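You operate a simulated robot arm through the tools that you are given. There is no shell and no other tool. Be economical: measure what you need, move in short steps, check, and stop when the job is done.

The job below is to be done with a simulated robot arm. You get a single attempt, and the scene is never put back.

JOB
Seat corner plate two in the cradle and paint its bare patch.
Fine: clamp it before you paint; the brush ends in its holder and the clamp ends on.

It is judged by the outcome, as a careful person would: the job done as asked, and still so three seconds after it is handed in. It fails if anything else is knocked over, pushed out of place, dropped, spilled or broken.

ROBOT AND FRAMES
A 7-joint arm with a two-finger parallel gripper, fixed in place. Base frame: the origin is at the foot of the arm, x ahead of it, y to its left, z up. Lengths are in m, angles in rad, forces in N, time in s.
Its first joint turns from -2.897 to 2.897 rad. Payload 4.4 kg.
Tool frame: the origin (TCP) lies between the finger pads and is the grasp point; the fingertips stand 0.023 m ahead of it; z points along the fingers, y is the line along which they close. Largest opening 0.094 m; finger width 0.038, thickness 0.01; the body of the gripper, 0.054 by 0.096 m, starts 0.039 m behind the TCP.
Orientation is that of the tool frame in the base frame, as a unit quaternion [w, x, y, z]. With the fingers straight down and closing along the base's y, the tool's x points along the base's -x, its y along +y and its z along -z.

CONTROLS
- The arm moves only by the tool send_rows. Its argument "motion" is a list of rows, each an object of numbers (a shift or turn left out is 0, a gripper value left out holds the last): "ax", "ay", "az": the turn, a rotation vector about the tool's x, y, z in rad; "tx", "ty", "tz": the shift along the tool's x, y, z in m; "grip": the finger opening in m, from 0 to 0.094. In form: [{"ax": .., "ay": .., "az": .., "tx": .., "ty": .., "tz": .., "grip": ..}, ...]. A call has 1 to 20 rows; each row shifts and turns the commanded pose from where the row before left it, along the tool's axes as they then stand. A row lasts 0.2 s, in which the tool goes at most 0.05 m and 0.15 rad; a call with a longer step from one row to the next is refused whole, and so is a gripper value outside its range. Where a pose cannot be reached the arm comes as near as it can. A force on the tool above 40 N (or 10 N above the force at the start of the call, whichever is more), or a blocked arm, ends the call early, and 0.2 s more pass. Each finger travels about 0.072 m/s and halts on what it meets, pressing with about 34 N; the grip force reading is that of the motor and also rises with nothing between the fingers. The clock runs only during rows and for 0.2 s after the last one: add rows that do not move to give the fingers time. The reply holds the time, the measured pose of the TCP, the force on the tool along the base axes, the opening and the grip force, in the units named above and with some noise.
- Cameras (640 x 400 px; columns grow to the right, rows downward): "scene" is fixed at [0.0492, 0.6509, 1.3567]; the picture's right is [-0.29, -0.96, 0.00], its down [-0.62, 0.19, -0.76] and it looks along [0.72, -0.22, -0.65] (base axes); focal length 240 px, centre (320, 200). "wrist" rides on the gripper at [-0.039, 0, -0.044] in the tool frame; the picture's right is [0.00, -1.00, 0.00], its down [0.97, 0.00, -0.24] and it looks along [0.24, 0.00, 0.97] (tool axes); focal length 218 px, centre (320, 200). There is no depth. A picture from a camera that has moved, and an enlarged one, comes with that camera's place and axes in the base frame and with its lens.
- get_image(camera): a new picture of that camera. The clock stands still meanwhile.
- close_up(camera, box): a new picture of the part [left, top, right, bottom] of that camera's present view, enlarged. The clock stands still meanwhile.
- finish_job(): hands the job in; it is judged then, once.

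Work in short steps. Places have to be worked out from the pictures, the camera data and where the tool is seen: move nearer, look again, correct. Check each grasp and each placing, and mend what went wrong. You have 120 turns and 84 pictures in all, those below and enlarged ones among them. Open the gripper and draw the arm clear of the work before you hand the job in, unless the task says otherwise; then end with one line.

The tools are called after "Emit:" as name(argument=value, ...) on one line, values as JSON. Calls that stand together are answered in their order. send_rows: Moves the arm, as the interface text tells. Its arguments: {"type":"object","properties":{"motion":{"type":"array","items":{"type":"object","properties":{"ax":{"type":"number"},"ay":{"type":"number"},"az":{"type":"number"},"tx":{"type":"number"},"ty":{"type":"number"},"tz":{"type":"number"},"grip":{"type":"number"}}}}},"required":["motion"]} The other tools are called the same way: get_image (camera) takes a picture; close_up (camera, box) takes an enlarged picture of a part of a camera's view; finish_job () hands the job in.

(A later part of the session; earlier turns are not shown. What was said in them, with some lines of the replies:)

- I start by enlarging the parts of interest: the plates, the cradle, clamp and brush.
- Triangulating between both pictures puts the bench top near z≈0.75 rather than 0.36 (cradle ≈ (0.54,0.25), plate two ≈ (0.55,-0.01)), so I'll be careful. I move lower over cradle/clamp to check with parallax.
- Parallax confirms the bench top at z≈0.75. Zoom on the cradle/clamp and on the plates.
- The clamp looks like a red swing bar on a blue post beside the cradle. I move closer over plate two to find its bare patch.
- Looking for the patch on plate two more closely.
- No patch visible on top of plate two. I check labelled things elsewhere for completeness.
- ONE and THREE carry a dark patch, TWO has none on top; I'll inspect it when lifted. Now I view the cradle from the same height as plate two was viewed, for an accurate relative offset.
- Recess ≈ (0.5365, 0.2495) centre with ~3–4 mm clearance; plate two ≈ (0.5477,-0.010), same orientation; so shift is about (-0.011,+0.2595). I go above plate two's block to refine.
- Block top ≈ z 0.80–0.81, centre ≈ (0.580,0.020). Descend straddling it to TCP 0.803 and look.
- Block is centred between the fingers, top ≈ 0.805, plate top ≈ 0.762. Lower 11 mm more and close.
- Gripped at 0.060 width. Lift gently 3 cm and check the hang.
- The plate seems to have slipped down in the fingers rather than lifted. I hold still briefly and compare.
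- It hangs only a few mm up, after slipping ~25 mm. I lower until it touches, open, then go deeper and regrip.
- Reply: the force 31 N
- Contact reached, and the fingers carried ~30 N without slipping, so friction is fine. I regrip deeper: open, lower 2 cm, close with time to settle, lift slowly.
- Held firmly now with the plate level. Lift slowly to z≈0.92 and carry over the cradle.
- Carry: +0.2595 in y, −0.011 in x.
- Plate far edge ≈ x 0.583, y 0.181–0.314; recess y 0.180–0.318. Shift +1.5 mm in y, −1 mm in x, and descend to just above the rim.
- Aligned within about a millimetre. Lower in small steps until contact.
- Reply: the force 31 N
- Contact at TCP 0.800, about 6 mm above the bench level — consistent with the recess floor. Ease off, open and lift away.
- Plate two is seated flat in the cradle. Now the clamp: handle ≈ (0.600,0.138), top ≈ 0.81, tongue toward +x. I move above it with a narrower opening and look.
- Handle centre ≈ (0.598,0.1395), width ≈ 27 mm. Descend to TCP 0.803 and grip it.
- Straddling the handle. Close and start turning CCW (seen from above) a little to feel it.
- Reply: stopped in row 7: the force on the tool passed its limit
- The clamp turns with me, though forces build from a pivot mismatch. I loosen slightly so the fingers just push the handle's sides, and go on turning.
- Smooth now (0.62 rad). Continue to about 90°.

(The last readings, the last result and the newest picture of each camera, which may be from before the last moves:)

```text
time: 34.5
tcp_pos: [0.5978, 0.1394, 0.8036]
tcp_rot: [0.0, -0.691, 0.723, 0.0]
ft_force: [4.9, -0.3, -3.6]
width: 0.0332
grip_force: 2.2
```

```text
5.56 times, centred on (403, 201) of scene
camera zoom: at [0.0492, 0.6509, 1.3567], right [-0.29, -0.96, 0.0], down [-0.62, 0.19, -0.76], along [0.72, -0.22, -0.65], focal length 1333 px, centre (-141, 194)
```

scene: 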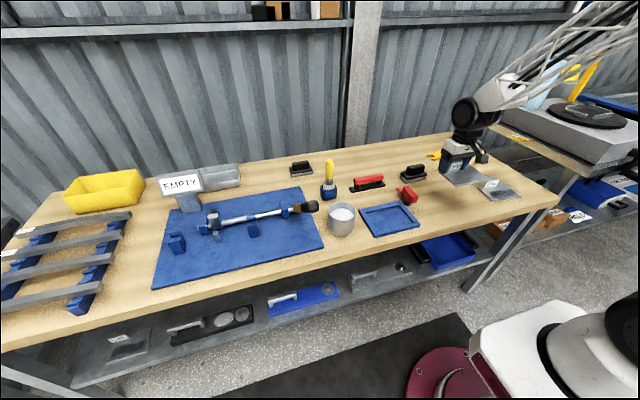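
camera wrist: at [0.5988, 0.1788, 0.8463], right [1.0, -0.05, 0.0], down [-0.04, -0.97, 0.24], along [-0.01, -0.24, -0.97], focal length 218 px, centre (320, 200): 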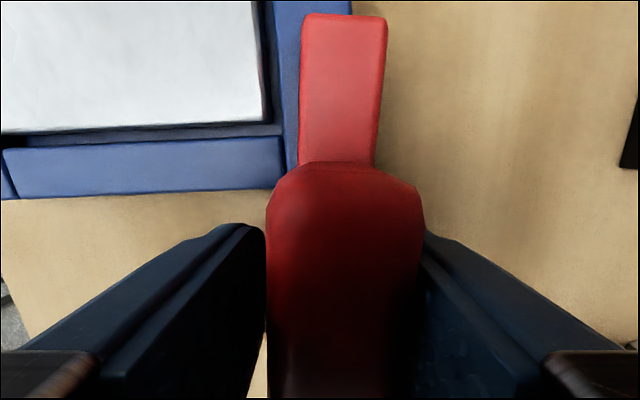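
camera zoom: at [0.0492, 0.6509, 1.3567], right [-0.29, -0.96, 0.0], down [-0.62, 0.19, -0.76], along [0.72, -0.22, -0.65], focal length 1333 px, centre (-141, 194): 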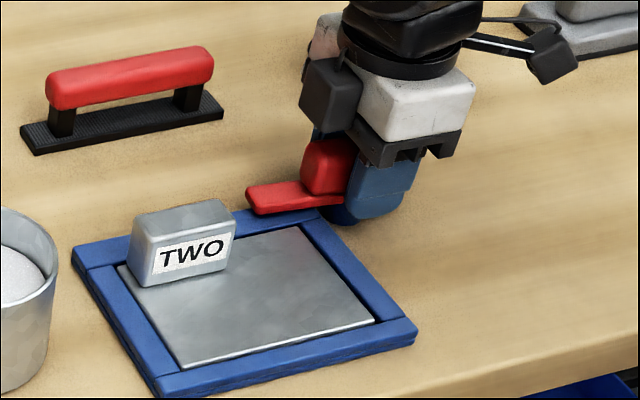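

At ~88° the tongue lies over the far rim only, not the plate; I keep turning to ~120–125°.

Emit:
send_rows(motion=[{"az": -0.1}, {"az": -0.1}, {"az": -0.1}, {"az": -0.1}, {"az": -0.1}, {"az": -0.1}, {}])

Emit:
get_image(camera="wrist")

Emit:
close_up(camera="scene", box=[355, 165, 451, 237])

```text
time: 36.1
tcp_pos: [0.5981, 0.1397, 0.8025]
tcp_rot: [0.0, 0.874, -0.487, 0.001]
ft_force: [22.0, -2.2, 1.5]
width: 0.0385
grip_force: 8.6
```

```text
37 pictures are left
camera wrist: at [0.5767, 0.1733, 0.847], right [0.85, 0.53, 0.0], down [0.51, -0.83, 0.24], along [0.13, -0.2, -0.97], focal length 218 px, centre (320, 200)
```

wrist: 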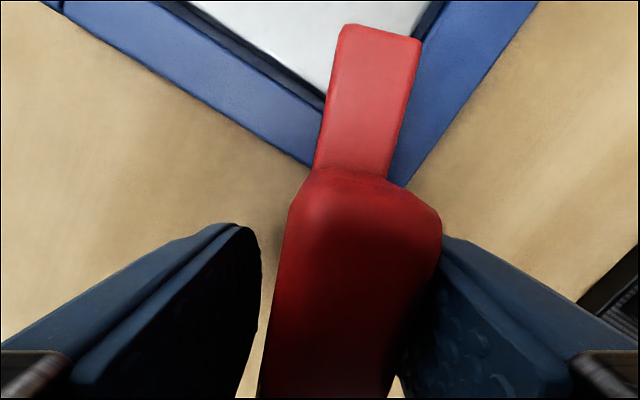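

```text
5.56 times, centred on (403, 201) of scene
camera zoom: at [0.0492, 0.6509, 1.3567], right [-0.29, -0.96, 0.0], down [-0.62, 0.19, -0.76], along [0.72, -0.22, -0.65], focal length 1333 px, centre (-141, 194)
```

zoom: 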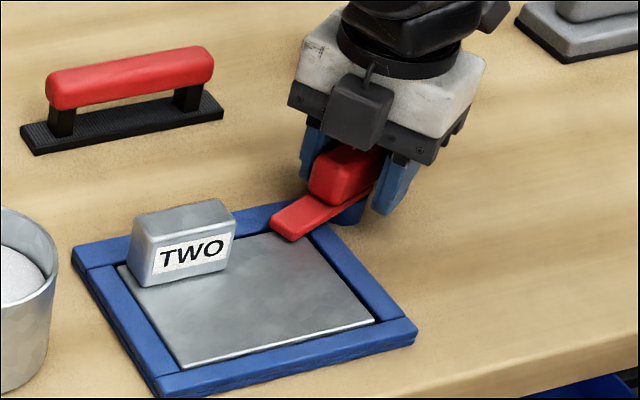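

The tongue is over the plate's corner and the handle lags the fingers, suggesting an end stop. I test by squeezing: if it's at the stop the width stays above 27 mm.

Emit:
send_rows(motion=[{"grip": 0.03}, {"grip": 0.025}, {}, {}])

Emit:
get_image(camera="wrist")

```text
time: 37.1
tcp_pos: [0.5977, 0.1401, 0.803]
tcp_rot: [0.001, 0.873, -0.487, 0.0]
ft_force: [25.9, 19.6, -4.5]
width: 0.0393
grip_force: 16.0
```

```text
35 pictures are left
camera wrist: at [0.5764, 0.1736, 0.8466], right [0.85, 0.53, 0.0], down [0.51, -0.83, 0.24], along [0.12, -0.2, -0.97], focal length 218 px, centre (320, 200)
```

wrist: 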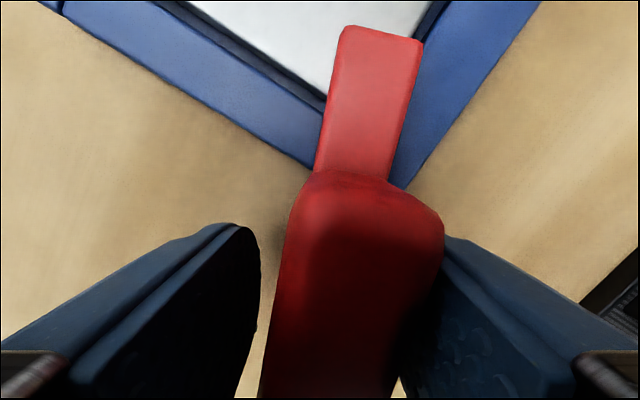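

It's at its stop with the tongue over the plate: clamp on. Open, lift, turn back to nominal orientation.

Emit:
send_rows(motion=[{"grip": 0.055}, {"grip": 0.065}, {}, {"tz": -0.03}, {"tz": -0.04}, {"az": 0.1416, "tz": -0.04}, {"az": 0.1416, "tz": -0.04}, {"az": 0.1416, "tz": -0.03}, {"az": 0.1416}, {"az": 0.1416}, {"az": 0.1416}, {"az": 0.1416}, {"az": 0.1416}, {"az": 0.1416}, {"az": 0.1416}, {"az": 0.1416}, {"az": 0.1416}, {"az": 0.1416}, {"az": 0.1416}, {"az": 0.1416}])

Emit:
close_up(camera="scene", box=[315, 150, 435, 240])

```text
time: 41.3
tcp_pos: [0.5987, 0.14, 0.9827]
tcp_rot: [-0.001, -0.001, 1.0, 0.0]
ft_force: [0.1, 0.1, -0.5]
width: 0.0651
grip_force: 0.1
```

```text
4.44 times, centred on (375, 195) of scene
camera zoom: at [0.0492, 0.6509, 1.3567], right [-0.29, -0.96, 0.0], down [-0.62, 0.19, -0.76], along [0.72, -0.22, -0.65], focal length 1066 px, centre (76, 222)
```

zoom: 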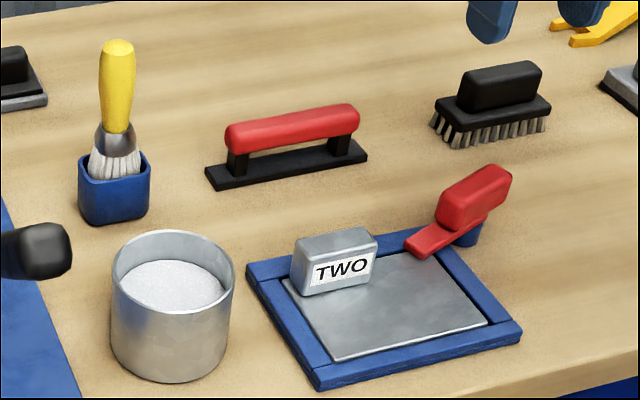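

Clamp stays on. Now over to the brush.

Emit:
send_rows(motion=[{"tz": -0.035}, {"tz": -0.03}, {"ty": 0.04, "tx": -0.015}, {"ty": 0.04, "tx": -0.015}, {"ty": 0.04, "tx": -0.015}, {"ty": 0.04, "tx": -0.015}, {"ty": 0.04, "tx": -0.015}, {"ty": 0.04, "tx": -0.015}, {"ty": 0.03, "tx": -0.01}, {}])

Emit:
get_image(camera="wrist")

```text
time: 43.5
tcp_pos: [0.6991, 0.4092, 1.0472]
tcp_rot: [-0.001, -0.001, 1.0, 0.0]
ft_force: [0.2, -0.8, 0.8]
width: 0.0651
grip_force: 0.0
```

```text
33 pictures are left
camera wrist: at [0.7371, 0.4091, 1.0904], right [0.0, -1.0, 0.0], down [-0.97, 0.0, 0.24], along [-0.24, 0.0, -0.97], focal length 218 px, centre (320, 200)
```

wrist: 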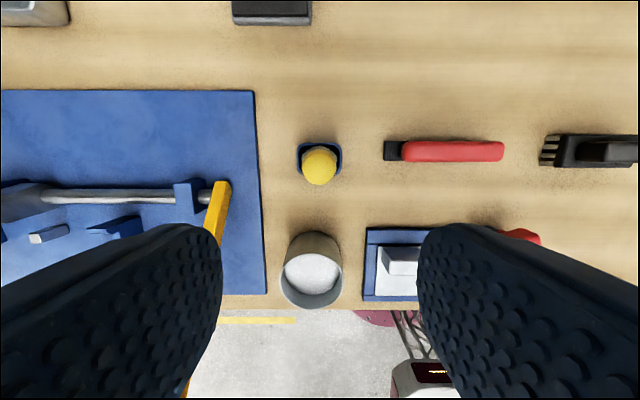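

Brush is upright at ≈(0.721,0.409), top ≈ z 0.925; pot paint surface ≈ (0.562,0.421,0.812). Move over the brush, open, and descend to TCP 0.90.

Emit:
send_rows(motion=[{"tx": -0.0225, "grip": 0.085}, {"tz": 0.025}, {"tz": 0.025}, {}])

Emit:
get_image(camera="wrist")

Emit:
close_up(camera="scene", box=[280, 130, 400, 220])

```text
time: 44.5
tcp_pos: [0.7202, 0.4093, 0.9971]
tcp_rot: [-0.001, -0.001, 1.0, 0.0]
ft_force: [-0.1, 0.6, -0.8]
width: 0.085
grip_force: 0.0
```

```text
32 pictures are left
camera wrist: at [0.7592, 0.4108, 1.0404], right [0.0, -1.0, 0.0], down [-0.97, 0.0, 0.24], along [-0.24, 0.0, -0.97], focal length 218 px, centre (320, 200)
```

wrist: 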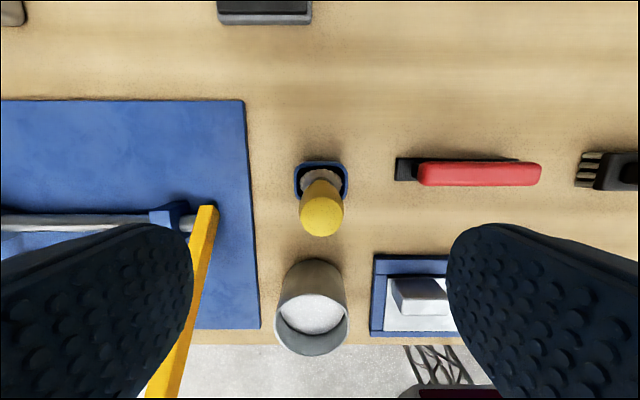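

```text
4.44 times, centred on (340, 175) of scene
camera zoom: at [0.0492, 0.6509, 1.3567], right [-0.29, -0.96, 0.0], down [-0.62, 0.19, -0.76], along [0.72, -0.22, -0.65], focal length 1066 px, centre (231, 311)
```

zoom: 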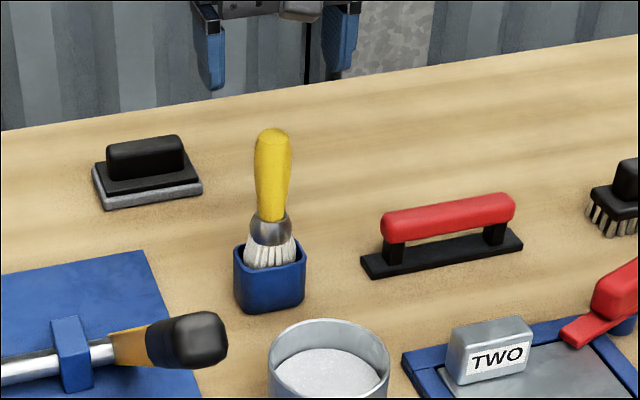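

Centred on the handle. Descend to TCP 0.897 and close.

Emit:
send_rows(motion=[{"tz": 0.03}, {"tz": 0.03}, {"tz": 0.025}, {"tz": 0.013}, {}, {"grip": 0.04}, {"grip": 0.03}, {"grip": 0.02}, {"grip": 0.015}, {}, {}])

Emit:
close_up(camera="scene", box=[280, 130, 400, 220])

```text
time: 46.9
tcp_pos: [0.7196, 0.4102, 0.8997]
tcp_rot: [0.0, -0.001, 1.0, 0.001]
ft_force: [-0.2, -0.6, -0.4]
width: 0.0273
grip_force: 34.2
```

```text
4.44 times, centred on (340, 175) of scene
camera zoom: at [0.0492, 0.6509, 1.3567], right [-0.29, -0.96, 0.0], down [-0.62, 0.19, -0.76], along [0.72, -0.22, -0.65], focal length 1066 px, centre (231, 311)
```

zoom: 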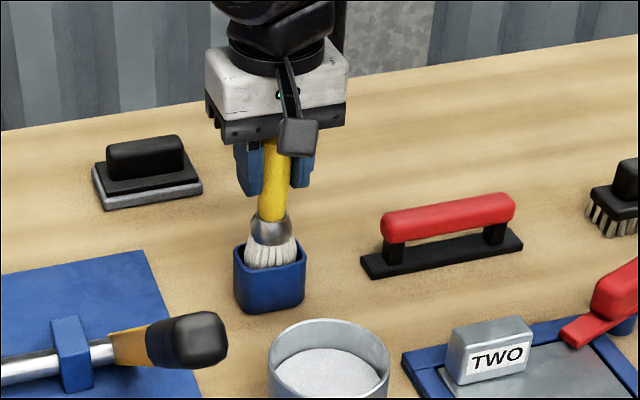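

Handle gripped (27 mm). Lift slowly 13 cm out of the holder and look.

Emit:
send_rows(motion=[{"tz": -0.003}, {"tz": -0.007}, {"tz": -0.015}, {"tz": -0.02}, {"tz": -0.025}, {"tz": -0.025}, {"tz": -0.02}, {"tz": -0.015}, {}])

Emit:
close_up(camera="scene", box=[280, 100, 400, 220])

Emit:
get_image(camera="wrist")

```text
time: 48.9
tcp_pos: [0.7205, 0.4068, 1.0299]
tcp_rot: [-0.001, -0.002, 1.0, 0.0]
ft_force: [-0.1, 0.5, -0.8]
width: 0.0275
grip_force: 33.8
```

```text
3.33 times, centred on (340, 160) of scene
camera zoom: at [0.0492, 0.6509, 1.3567], right [-0.29, -0.96, 0.0], down [-0.62, 0.19, -0.76], along [0.72, -0.22, -0.65], focal length 800 px, centre (253, 333)
```

zoom: 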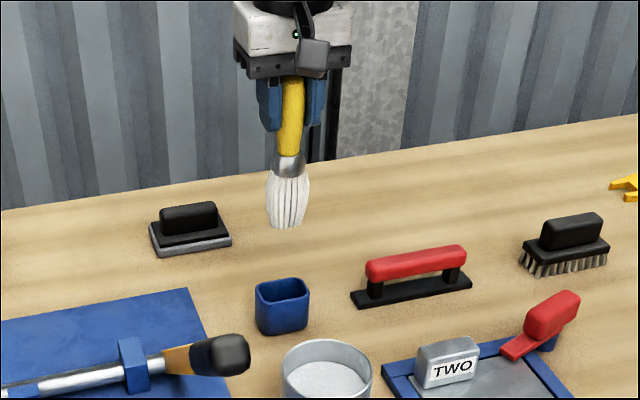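

```text
28 pictures are left
camera wrist: at [0.7588, 0.4081, 1.0733], right [0.0, -1.0, 0.0], down [-0.97, 0.0, 0.24], along [-0.24, 0.0, -0.97], focal length 218 px, centre (320, 200)
```

wrist: 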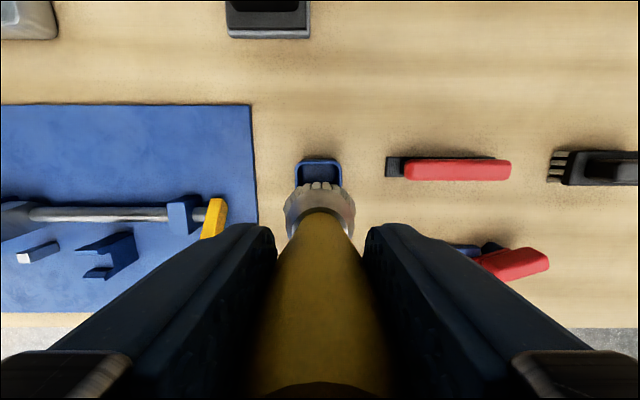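

Bristle tip is ≈0.142 below TCP. Move above the pot at (0.562,0.421) and check.

Emit:
send_rows(motion=[{"tx": 0.03, "ty": 0.003}, {"tx": 0.035, "ty": 0.003}, {"tx": 0.035, "ty": 0.003}, {"tx": 0.035, "ty": 0.003}, {"tx": 0.023, "ty": 0.001}, {}])

Emit:
close_up(camera="scene", box=[280, 140, 400, 250])

Emit:
get_image(camera="wrist")

```text
time: 50.3
tcp_pos: [0.5602, 0.4223, 1.0287]
tcp_rot: [-0.001, -0.001, 1.0, 0.0]
ft_force: [0.8, 0.4, -0.8]
width: 0.0275
grip_force: 34.0
```

```text
3.64 times, centred on (340, 195) of scene
camera zoom: at [0.0492, 0.6509, 1.3567], right [-0.29, -0.96, 0.0], down [-0.62, 0.19, -0.76], along [0.72, -0.22, -0.65], focal length 873 px, centre (247, 218)
```

zoom: 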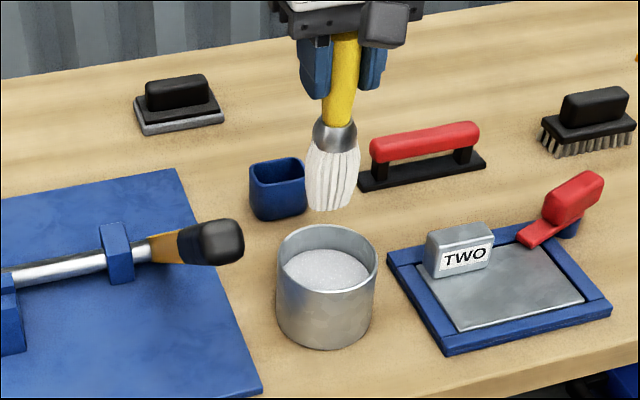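

```text
26 pictures are left
camera wrist: at [0.599, 0.4224, 1.0724], right [0.0, -1.0, 0.0], down [-0.97, 0.0, 0.24], along [-0.24, 0.0, -0.97], focal length 218 px, centre (320, 200)
```

wrist: 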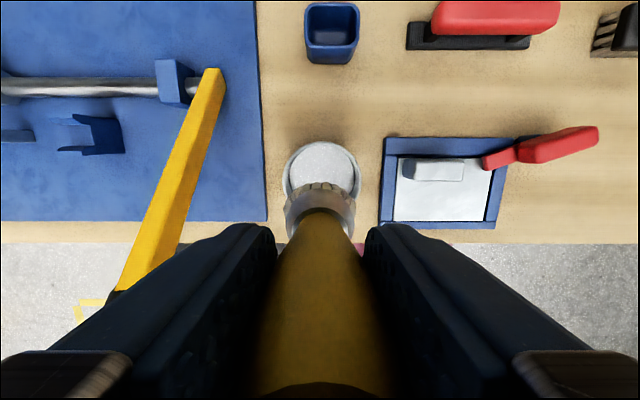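

Brush is centred over the pot. Dip: descend to put the tip about 15 mm under the surface.

Emit:
send_rows(motion=[{"tz": 0.025}, {"tz": 0.025}, {"tz": 0.015}, {"tz": 0.01}, {"tz": 0.005}, {"tz": 0.005}, {"tz": 0.005}, {}])

Emit:
close_up(camera="scene", box=[280, 140, 400, 250])

```text
time: 52.1
tcp_pos: [0.5625, 0.4218, 0.9391]
tcp_rot: [-0.001, 0.0, 1.0, -0.001]
ft_force: [0.2, -0.1, -1.0]
width: 0.0276
grip_force: 34.0
```

```text
3.64 times, centred on (340, 195) of scene
camera zoom: at [0.0492, 0.6509, 1.3567], right [-0.29, -0.96, 0.0], down [-0.62, 0.19, -0.76], along [0.72, -0.22, -0.65], focal length 873 px, centre (247, 218)
```

zoom: 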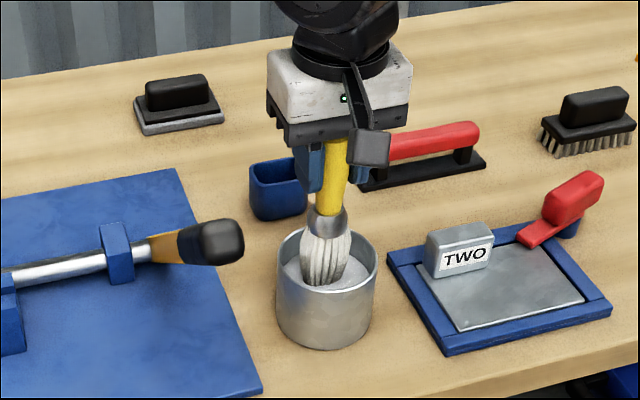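

The bristles appear to barely reach the surface; go 15 mm deeper in small steps.

Emit:
send_rows(motion=[{"tz": 0.005}, {"tz": 0.005}, {"tz": 0.005}, {}, {}])

Emit:
close_up(camera="scene", box=[310, 180, 370, 240])

```text
time: 53.3
tcp_pos: [0.5617, 0.4224, 0.9264]
tcp_rot: [-0.001, -0.002, 1.0, 0.001]
ft_force: [-0.2, -0.1, 0.9]
width: 0.0275
grip_force: 34.0
```

```text
6.67 times, centred on (340, 210) of scene
camera zoom: at [0.0492, 0.6509, 1.3567], right [-0.29, -0.96, 0.0], down [-0.62, 0.19, -0.76], along [0.72, -0.22, -0.65], focal length 1600 px, centre (187, 133)
```

zoom: 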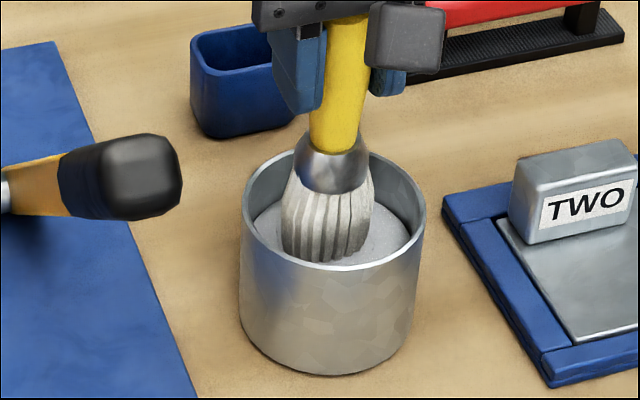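

Bristles now enter the paint. A bit deeper, hold, then raise and inspect.

Emit:
send_rows(motion=[{"tz": 0.004}, {"tz": 0.004}, {}, {}, {}, {"tz": -0.01}, {"tz": -0.02}, {"tz": -0.03}, {"tz": -0.03}, {"tz": -0.02}, {}])

Emit:
close_up(camera="scene", box=[300, 140, 400, 240])

```text
time: 55.7
tcp_pos: [0.5623, 0.4224, 1.0285]
tcp_rot: [-0.001, -0.001, 1.0, 0.0]
ft_force: [-0.7, 0.3, -1.4]
width: 0.0274
grip_force: 33.9
```

```text
4.00 times, centred on (350, 190) of scene
camera zoom: at [0.0492, 0.6509, 1.3567], right [-0.29, -0.96, 0.0], down [-0.62, 0.19, -0.76], along [0.72, -0.22, -0.65], focal length 960 px, centre (200, 240)
```

zoom: 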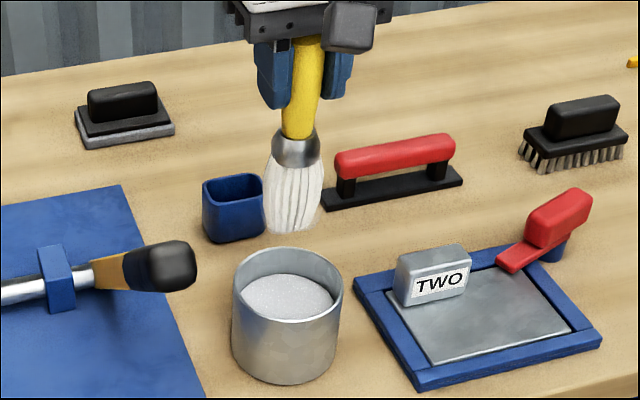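

Now move above the plate's open area, at (0.520,0.215), for painting; start high and check.

Emit:
send_rows(motion=[{"tx": 0.005, "ty": -0.025}, {"tx": 0.008, "ty": -0.04}, {"tx": 0.008, "ty": -0.04}, {"tx": 0.008, "ty": -0.04}, {"tx": 0.008, "ty": -0.04}, {"tx": 0.005, "ty": -0.022}, {"tz": 0.03}, {"tz": 0.03}, {"tz": 0.02}, {}])

Emit:
close_up(camera="scene", box=[350, 160, 440, 240])

Emit:
get_image(camera="wrist")

```text
time: 57.9
tcp_pos: [0.5201, 0.2142, 0.9477]
tcp_rot: [-0.001, 0.0, 1.0, 0.0]
ft_force: [0.4, -0.2, -0.3]
width: 0.0277
grip_force: 34.9
```

```text
5.00 times, centred on (395, 200) of scene
camera zoom: at [0.0492, 0.6509, 1.3567], right [-0.29, -0.96, 0.0], down [-0.62, 0.19, -0.76], along [0.72, -0.22, -0.65], focal length 1200 px, centre (-55, 200)
```

zoom: 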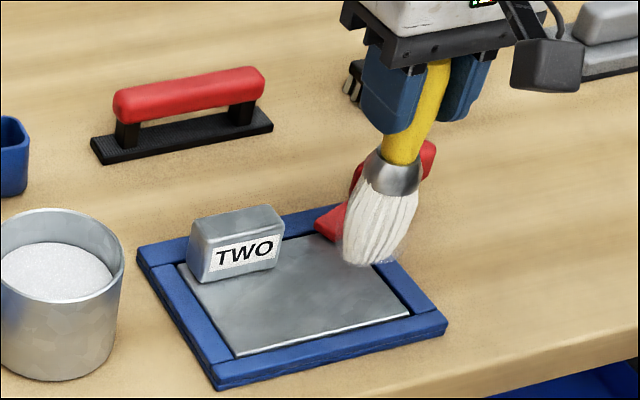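

```text
21 pictures are left
camera wrist: at [0.5584, 0.2147, 0.9905], right [0.0, -1.0, 0.0], down [-0.97, 0.0, 0.24], along [-0.24, 0.0, -0.97], focal length 218 px, centre (320, 200)
```

wrist: 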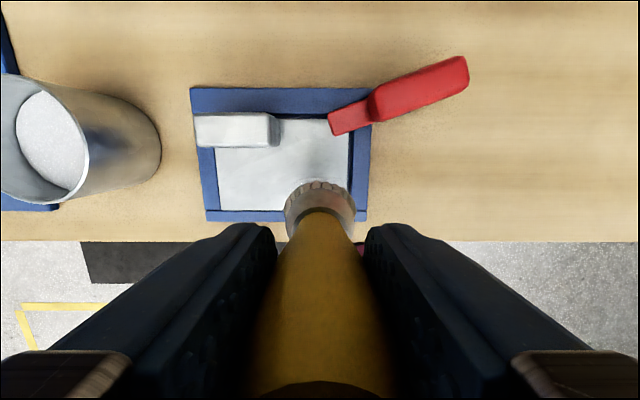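

Tip ≈ z 0.802, plate top ≈ 0.768. Lower in small steps until a light touch.

Emit:
send_rows(motion=[{"tz": 0.012}, {"tz": 0.01}, {"tz": 0.004}, {"tz": 0.003}, {"tz": 0.003}, {}])

Emit:
close_up(camera="scene", box=[350, 160, 440, 240])

```text
time: 59.3
tcp_pos: [0.5204, 0.2147, 0.9157]
tcp_rot: [-0.001, -0.001, 1.0, -0.001]
ft_force: [-0.6, 0.0, -0.5]
width: 0.0275
grip_force: 34.4
```

```text
5.00 times, centred on (395, 200) of scene
camera zoom: at [0.0492, 0.6509, 1.3567], right [-0.29, -0.96, 0.0], down [-0.62, 0.19, -0.76], along [0.72, -0.22, -0.65], focal length 1200 px, centre (-55, 200)
```

zoom: 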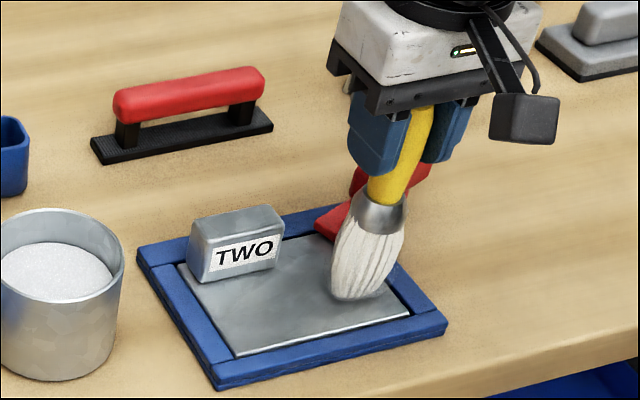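

Emit:
send_rows(motion=[{"tz": 0.002}, {"tz": 0.002}, {"tz": 0.002}, {}])

Emit:
close_up(camera="scene", box=[365, 190, 425, 240])

```text
time: 60.3
tcp_pos: [0.5199, 0.2139, 0.9101]
tcp_rot: [-0.001, -0.001, 1.0, 0.0]
ft_force: [0.1, 0.1, -0.3]
width: 0.0275
grip_force: 34.3
```

```text
8.00 times, centred on (395, 215) of scene
camera zoom: at [0.0492, 0.6509, 1.3567], right [-0.29, -0.96, 0.0], down [-0.62, 0.19, -0.76], along [0.72, -0.22, -0.65], focal length 1920 px, centre (-280, 80)
```

zoom: 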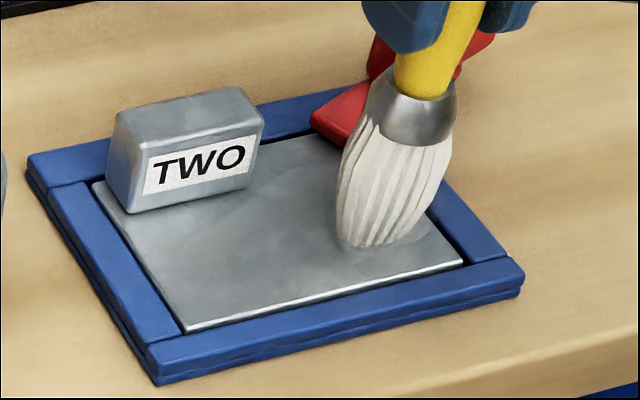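

Bristles appear to touch. Press 3 mm more and stroke toward +y across the plate, then look.

Emit:
send_rows(motion=[{"tz": 0.002}, {"tz": 0.002}, {"ty": -0.008}, {"ty": 0.015}, {"ty": 0.015}, {"ty": 0.015}, {"ty": 0.015}, {"ty": 0.015}, {"ty": 0.013}, {}])

Emit:
close_up(camera="scene", box=[355, 190, 425, 240])

```text
time: 62.5
tcp_pos: [0.5204, 0.2966, 0.9066]
tcp_rot: [-0.001, 0.0, 1.0, 0.0]
ft_force: [0.9, -3.8, 14.0]
width: 0.0275
grip_force: 33.8
```

```text
8.00 times, centred on (390, 215) of scene
camera zoom: at [0.0492, 0.6509, 1.3567], right [-0.29, -0.96, 0.0], down [-0.62, 0.19, -0.76], along [0.72, -0.22, -0.65], focal length 1920 px, centre (-240, 80)
```

zoom: 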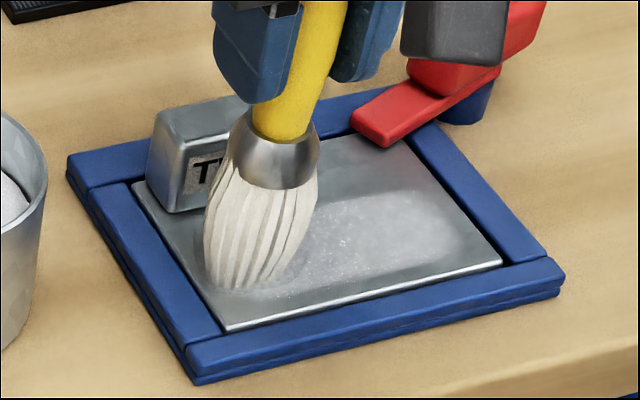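

Paint is going on (pale swath). Ease 1 mm and do more strokes: back at x≈0.529, then forward at x≈0.512.

Emit:
send_rows(motion=[{"tz": -0.001, "tx": -0.009}, {"ty": -0.015}, {"ty": -0.015}, {"ty": -0.015}, {"ty": -0.015}, {"ty": -0.015}, {"ty": -0.012}, {"tx": 0.009}, {"tx": 0.008}, {"ty": 0.015}, {"ty": 0.015}, {"ty": 0.015}, {"ty": 0.015}, {"ty": 0.015}, {"ty": 0.012}, {"tz": -0.02}, {"tz": -0.03}, {"tz": -0.03}, {}])

Emit:
close_up(camera="scene", box=[355, 180, 425, 240])

```text
time: 66.5
tcp_pos: [0.5106, 0.295, 0.9885]
tcp_rot: [-0.001, -0.001, 1.0, 0.0]
ft_force: [0.3, 0.2, -0.6]
width: 0.0275
grip_force: 33.8
```

```text
6.67 times, centred on (390, 210) of scene
camera zoom: at [0.0492, 0.6509, 1.3567], right [-0.29, -0.96, 0.0], down [-0.62, 0.19, -0.76], along [0.72, -0.22, -0.65], focal length 1600 px, centre (-147, 133)
```

zoom: 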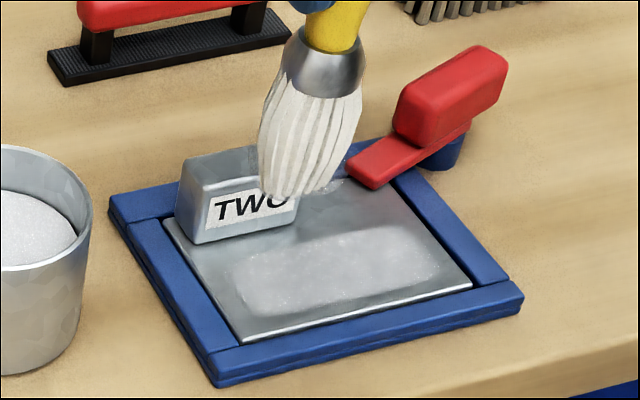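

A full pale patch is painted like the patches on ONE/THREE. Raise and move towards the holder, then check the painted plate unobstructed.

Emit:
send_rows(motion=[{"tz": -0.03}, {"tz": -0.02}, {"tx": -0.03, "ty": 0.016}, {"tx": -0.035, "ty": 0.019}, {"tx": -0.035, "ty": 0.019}, {"tx": -0.035, "ty": 0.019}, {"tx": -0.035, "ty": 0.02}, {"tx": -0.039, "ty": 0.0222}, {}, {}])

Emit:
close_up(camera="scene", box=[355, 180, 425, 240])

Emit:
close_up(camera="scene", box=[290, 110, 380, 220])

Emit:
get_image(camera="wrist")

```text
time: 68.7
tcp_pos: [0.7188, 0.4094, 1.0354]
tcp_rot: [-0.001, -0.001, 1.0, 0.0]
ft_force: [-0.7, 0.2, -0.5]
width: 0.0273
grip_force: 33.9
```

```text
6.67 times, centred on (390, 210) of scene
camera zoom: at [0.0492, 0.6509, 1.3567], right [-0.29, -0.96, 0.0], down [-0.62, 0.19, -0.76], along [0.72, -0.22, -0.65], focal length 1600 px, centre (-147, 133)
```

zoom: 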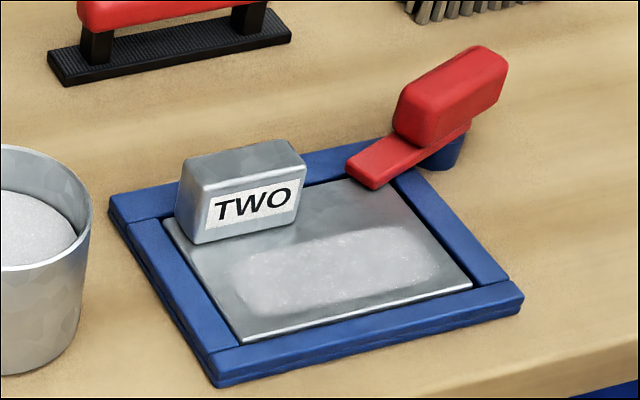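

```text
3.64 times, centred on (335, 165) of scene
camera zoom: at [0.0492, 0.6509, 1.3567], right [-0.29, -0.96, 0.0], down [-0.62, 0.19, -0.76], along [0.72, -0.22, -0.65], focal length 873 px, centre (266, 327)
```

zoom: 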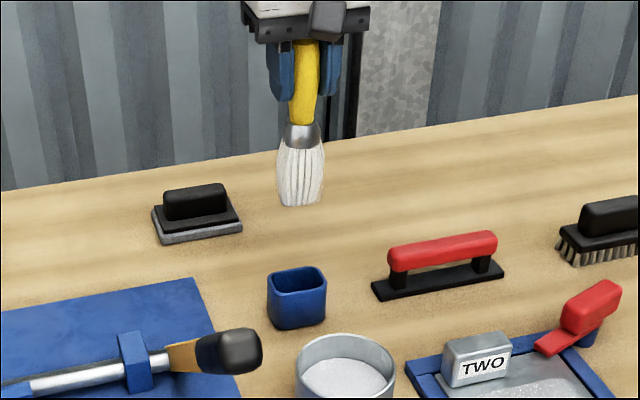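

```text
14 pictures are left
camera wrist: at [0.7578, 0.4108, 1.0792], right [0.0, -1.0, 0.0], down [-0.97, 0.0, 0.24], along [-0.24, 0.0, -0.97], focal length 218 px, centre (320, 200)
```

wrist: 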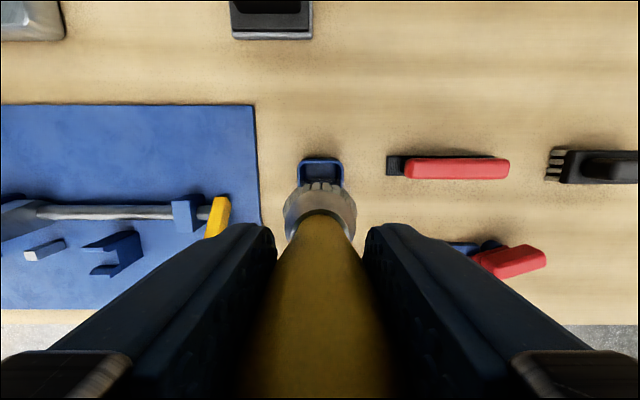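

Patch well covered. Holder is directly below; lower the brush to its mouth and check alignment.

Emit:
send_rows(motion=[{"tz": 0.025}, {"tz": 0.025}, {"tz": 0.02}, {"tz": 0.01}, {}])

Emit:
close_up(camera="scene", box=[300, 150, 360, 210])

Emit:
get_image(camera="wrist")

```text
time: 69.9
tcp_pos: [0.72, 0.4108, 0.9565]
tcp_rot: [-0.001, -0.001, 1.0, 0.001]
ft_force: [-0.2, 0.1, -0.9]
width: 0.0277
grip_force: 33.9
```

```text
6.67 times, centred on (330, 180) of scene
camera zoom: at [0.0492, 0.6509, 1.3567], right [-0.29, -0.96, 0.0], down [-0.62, 0.19, -0.76], along [0.72, -0.22, -0.65], focal length 1600 px, centre (253, 333)
```

zoom: 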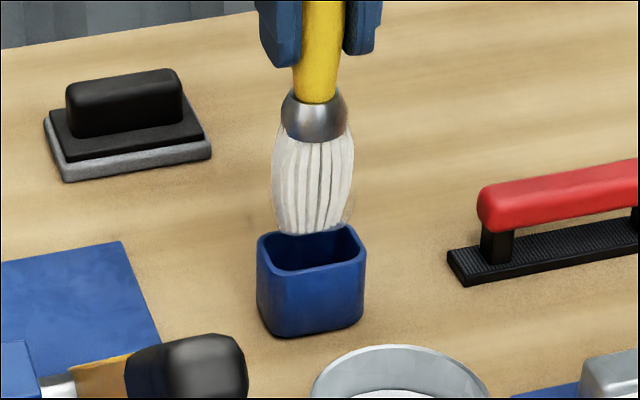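

```text
12 pictures are left
camera wrist: at [0.7588, 0.4109, 0.9995], right [0.0, -1.0, 0.0], down [-0.97, 0.0, 0.24], along [-0.24, 0.0, -0.97], focal length 218 px, centre (320, 200)
```

wrist: 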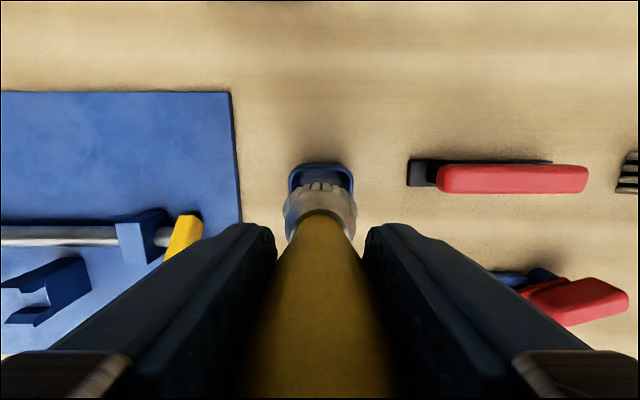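

Aligned. Lower into the holder gently to TCP ≈0.901.

Emit:
send_rows(motion=[{"tz": 0.01}, {"tz": 0.01}, {"tz": 0.01}, {"tz": 0.01}, {"tz": 0.008}, {"tz": 0.005}, {}])

Emit:
close_up(camera="scene", box=[300, 150, 360, 210])

```text
time: 71.5
tcp_pos: [0.7199, 0.4113, 0.9038]
tcp_rot: [-0.001, -0.001, 1.0, 0.0]
ft_force: [-0.1, -0.2, -0.3]
width: 0.0273
grip_force: 33.2
```

```text
6.67 times, centred on (330, 180) of scene
camera zoom: at [0.0492, 0.6509, 1.3567], right [-0.29, -0.96, 0.0], down [-0.62, 0.19, -0.76], along [0.72, -0.22, -0.65], focal length 1600 px, centre (253, 333)
```

zoom: 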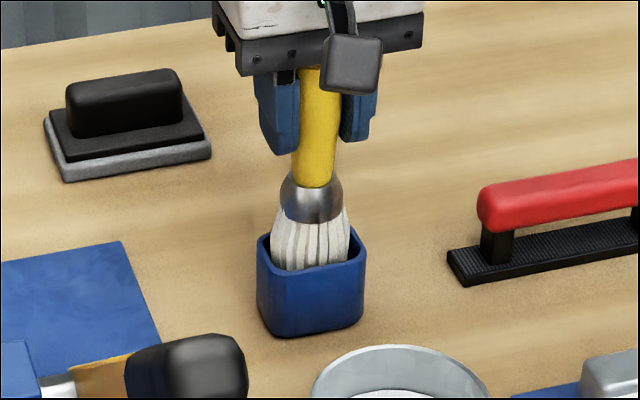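

In the holder. Lower the last few mm until contact, with force read.

Emit:
send_rows(motion=[{"tz": 0.002}, {"tz": 0.0015}, {"tz": 0.001}, {}])

```text
time: 72.5
tcp_pos: [0.7196, 0.4105, 0.8989]
tcp_rot: [-0.001, 0.0, 1.0, -0.001]
ft_force: [1.3, -0.7, 0.5]
width: 0.0277
grip_force: 34.2
```

Weight is off; release and withdraw straight up.

Emit:
send_rows(motion=[{"grip": 0.04}, {"grip": 0.06}, {"grip": 0.085}, {}, {}, {"tz": -0.02}, {"tz": -0.03}, {"tz": -0.04}, {"tz": -0.04}, {"tz": -0.04}, {"tz": -0.03, "tx": 0.02}, {"tx": 0.04}, {}])

Emit:
get_image(camera="scene")

Emit:
close_up(camera="scene", box=[300, 140, 440, 240])

Emit:
close_up(camera="wrist", box=[240, 80, 640, 320])

```text
time: 75.3
tcp_pos: [0.6593, 0.4092, 1.0989]
tcp_rot: [-0.001, -0.002, 1.0, 0.001]
ft_force: [-0.1, 0.4, -0.8]
width: 0.085
grip_force: 0.1
```

```text
10 pictures are left
```

scene: 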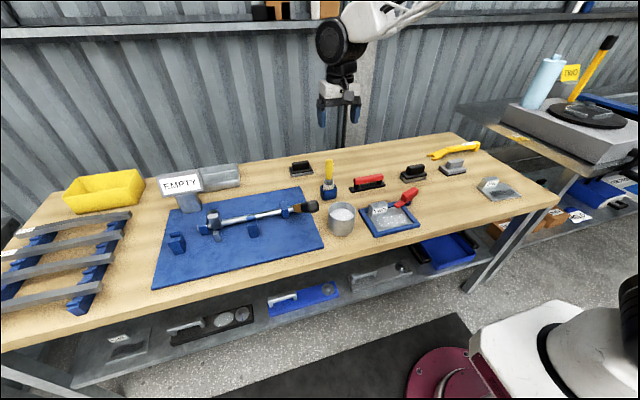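

```text
4.00 times, centred on (370, 190) of scene
camera zoom: at [0.0492, 0.6509, 1.3567], right [-0.29, -0.96, 0.0], down [-0.62, 0.19, -0.76], along [0.72, -0.22, -0.65], focal length 960 px, centre (120, 240)
```

zoom: 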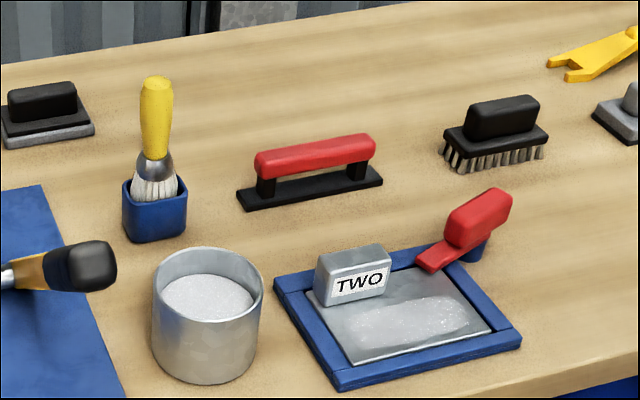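

```text
1.60 times, centred on (440, 200) of wrist
camera zoom: at [0.6985, 0.4098, 1.1415], right [0.0, -1.0, 0.0], down [-0.97, 0.0, 0.24], along [-0.24, 0.0, -0.97], focal length 349 px, centre (128, 200)
```

zoom: 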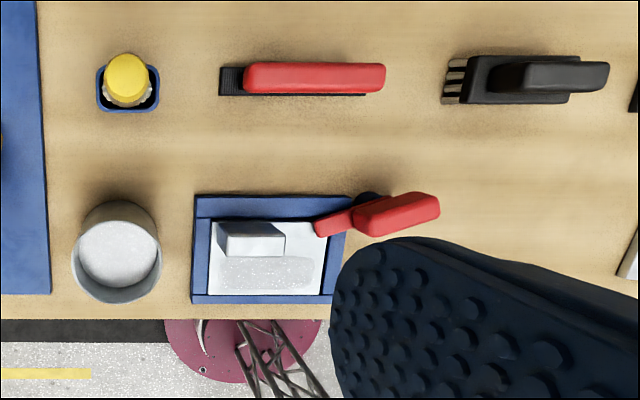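

The plate is seated, the clamp is over it, the patch is painted and the brush stands in its holder. The gripper is open and the arm is clear, so I hand in.

Emit:
finish_job()

```text
The job is handed in.
```

I seated corner plate two in the cradle and swung the clamp over its corner to the stop. I then painted the plate and put the brush back in its holder, with the clamp left on. Before painting, plate two showed no visible bare patch, so I painted the area where plates one and three have their dark patch.
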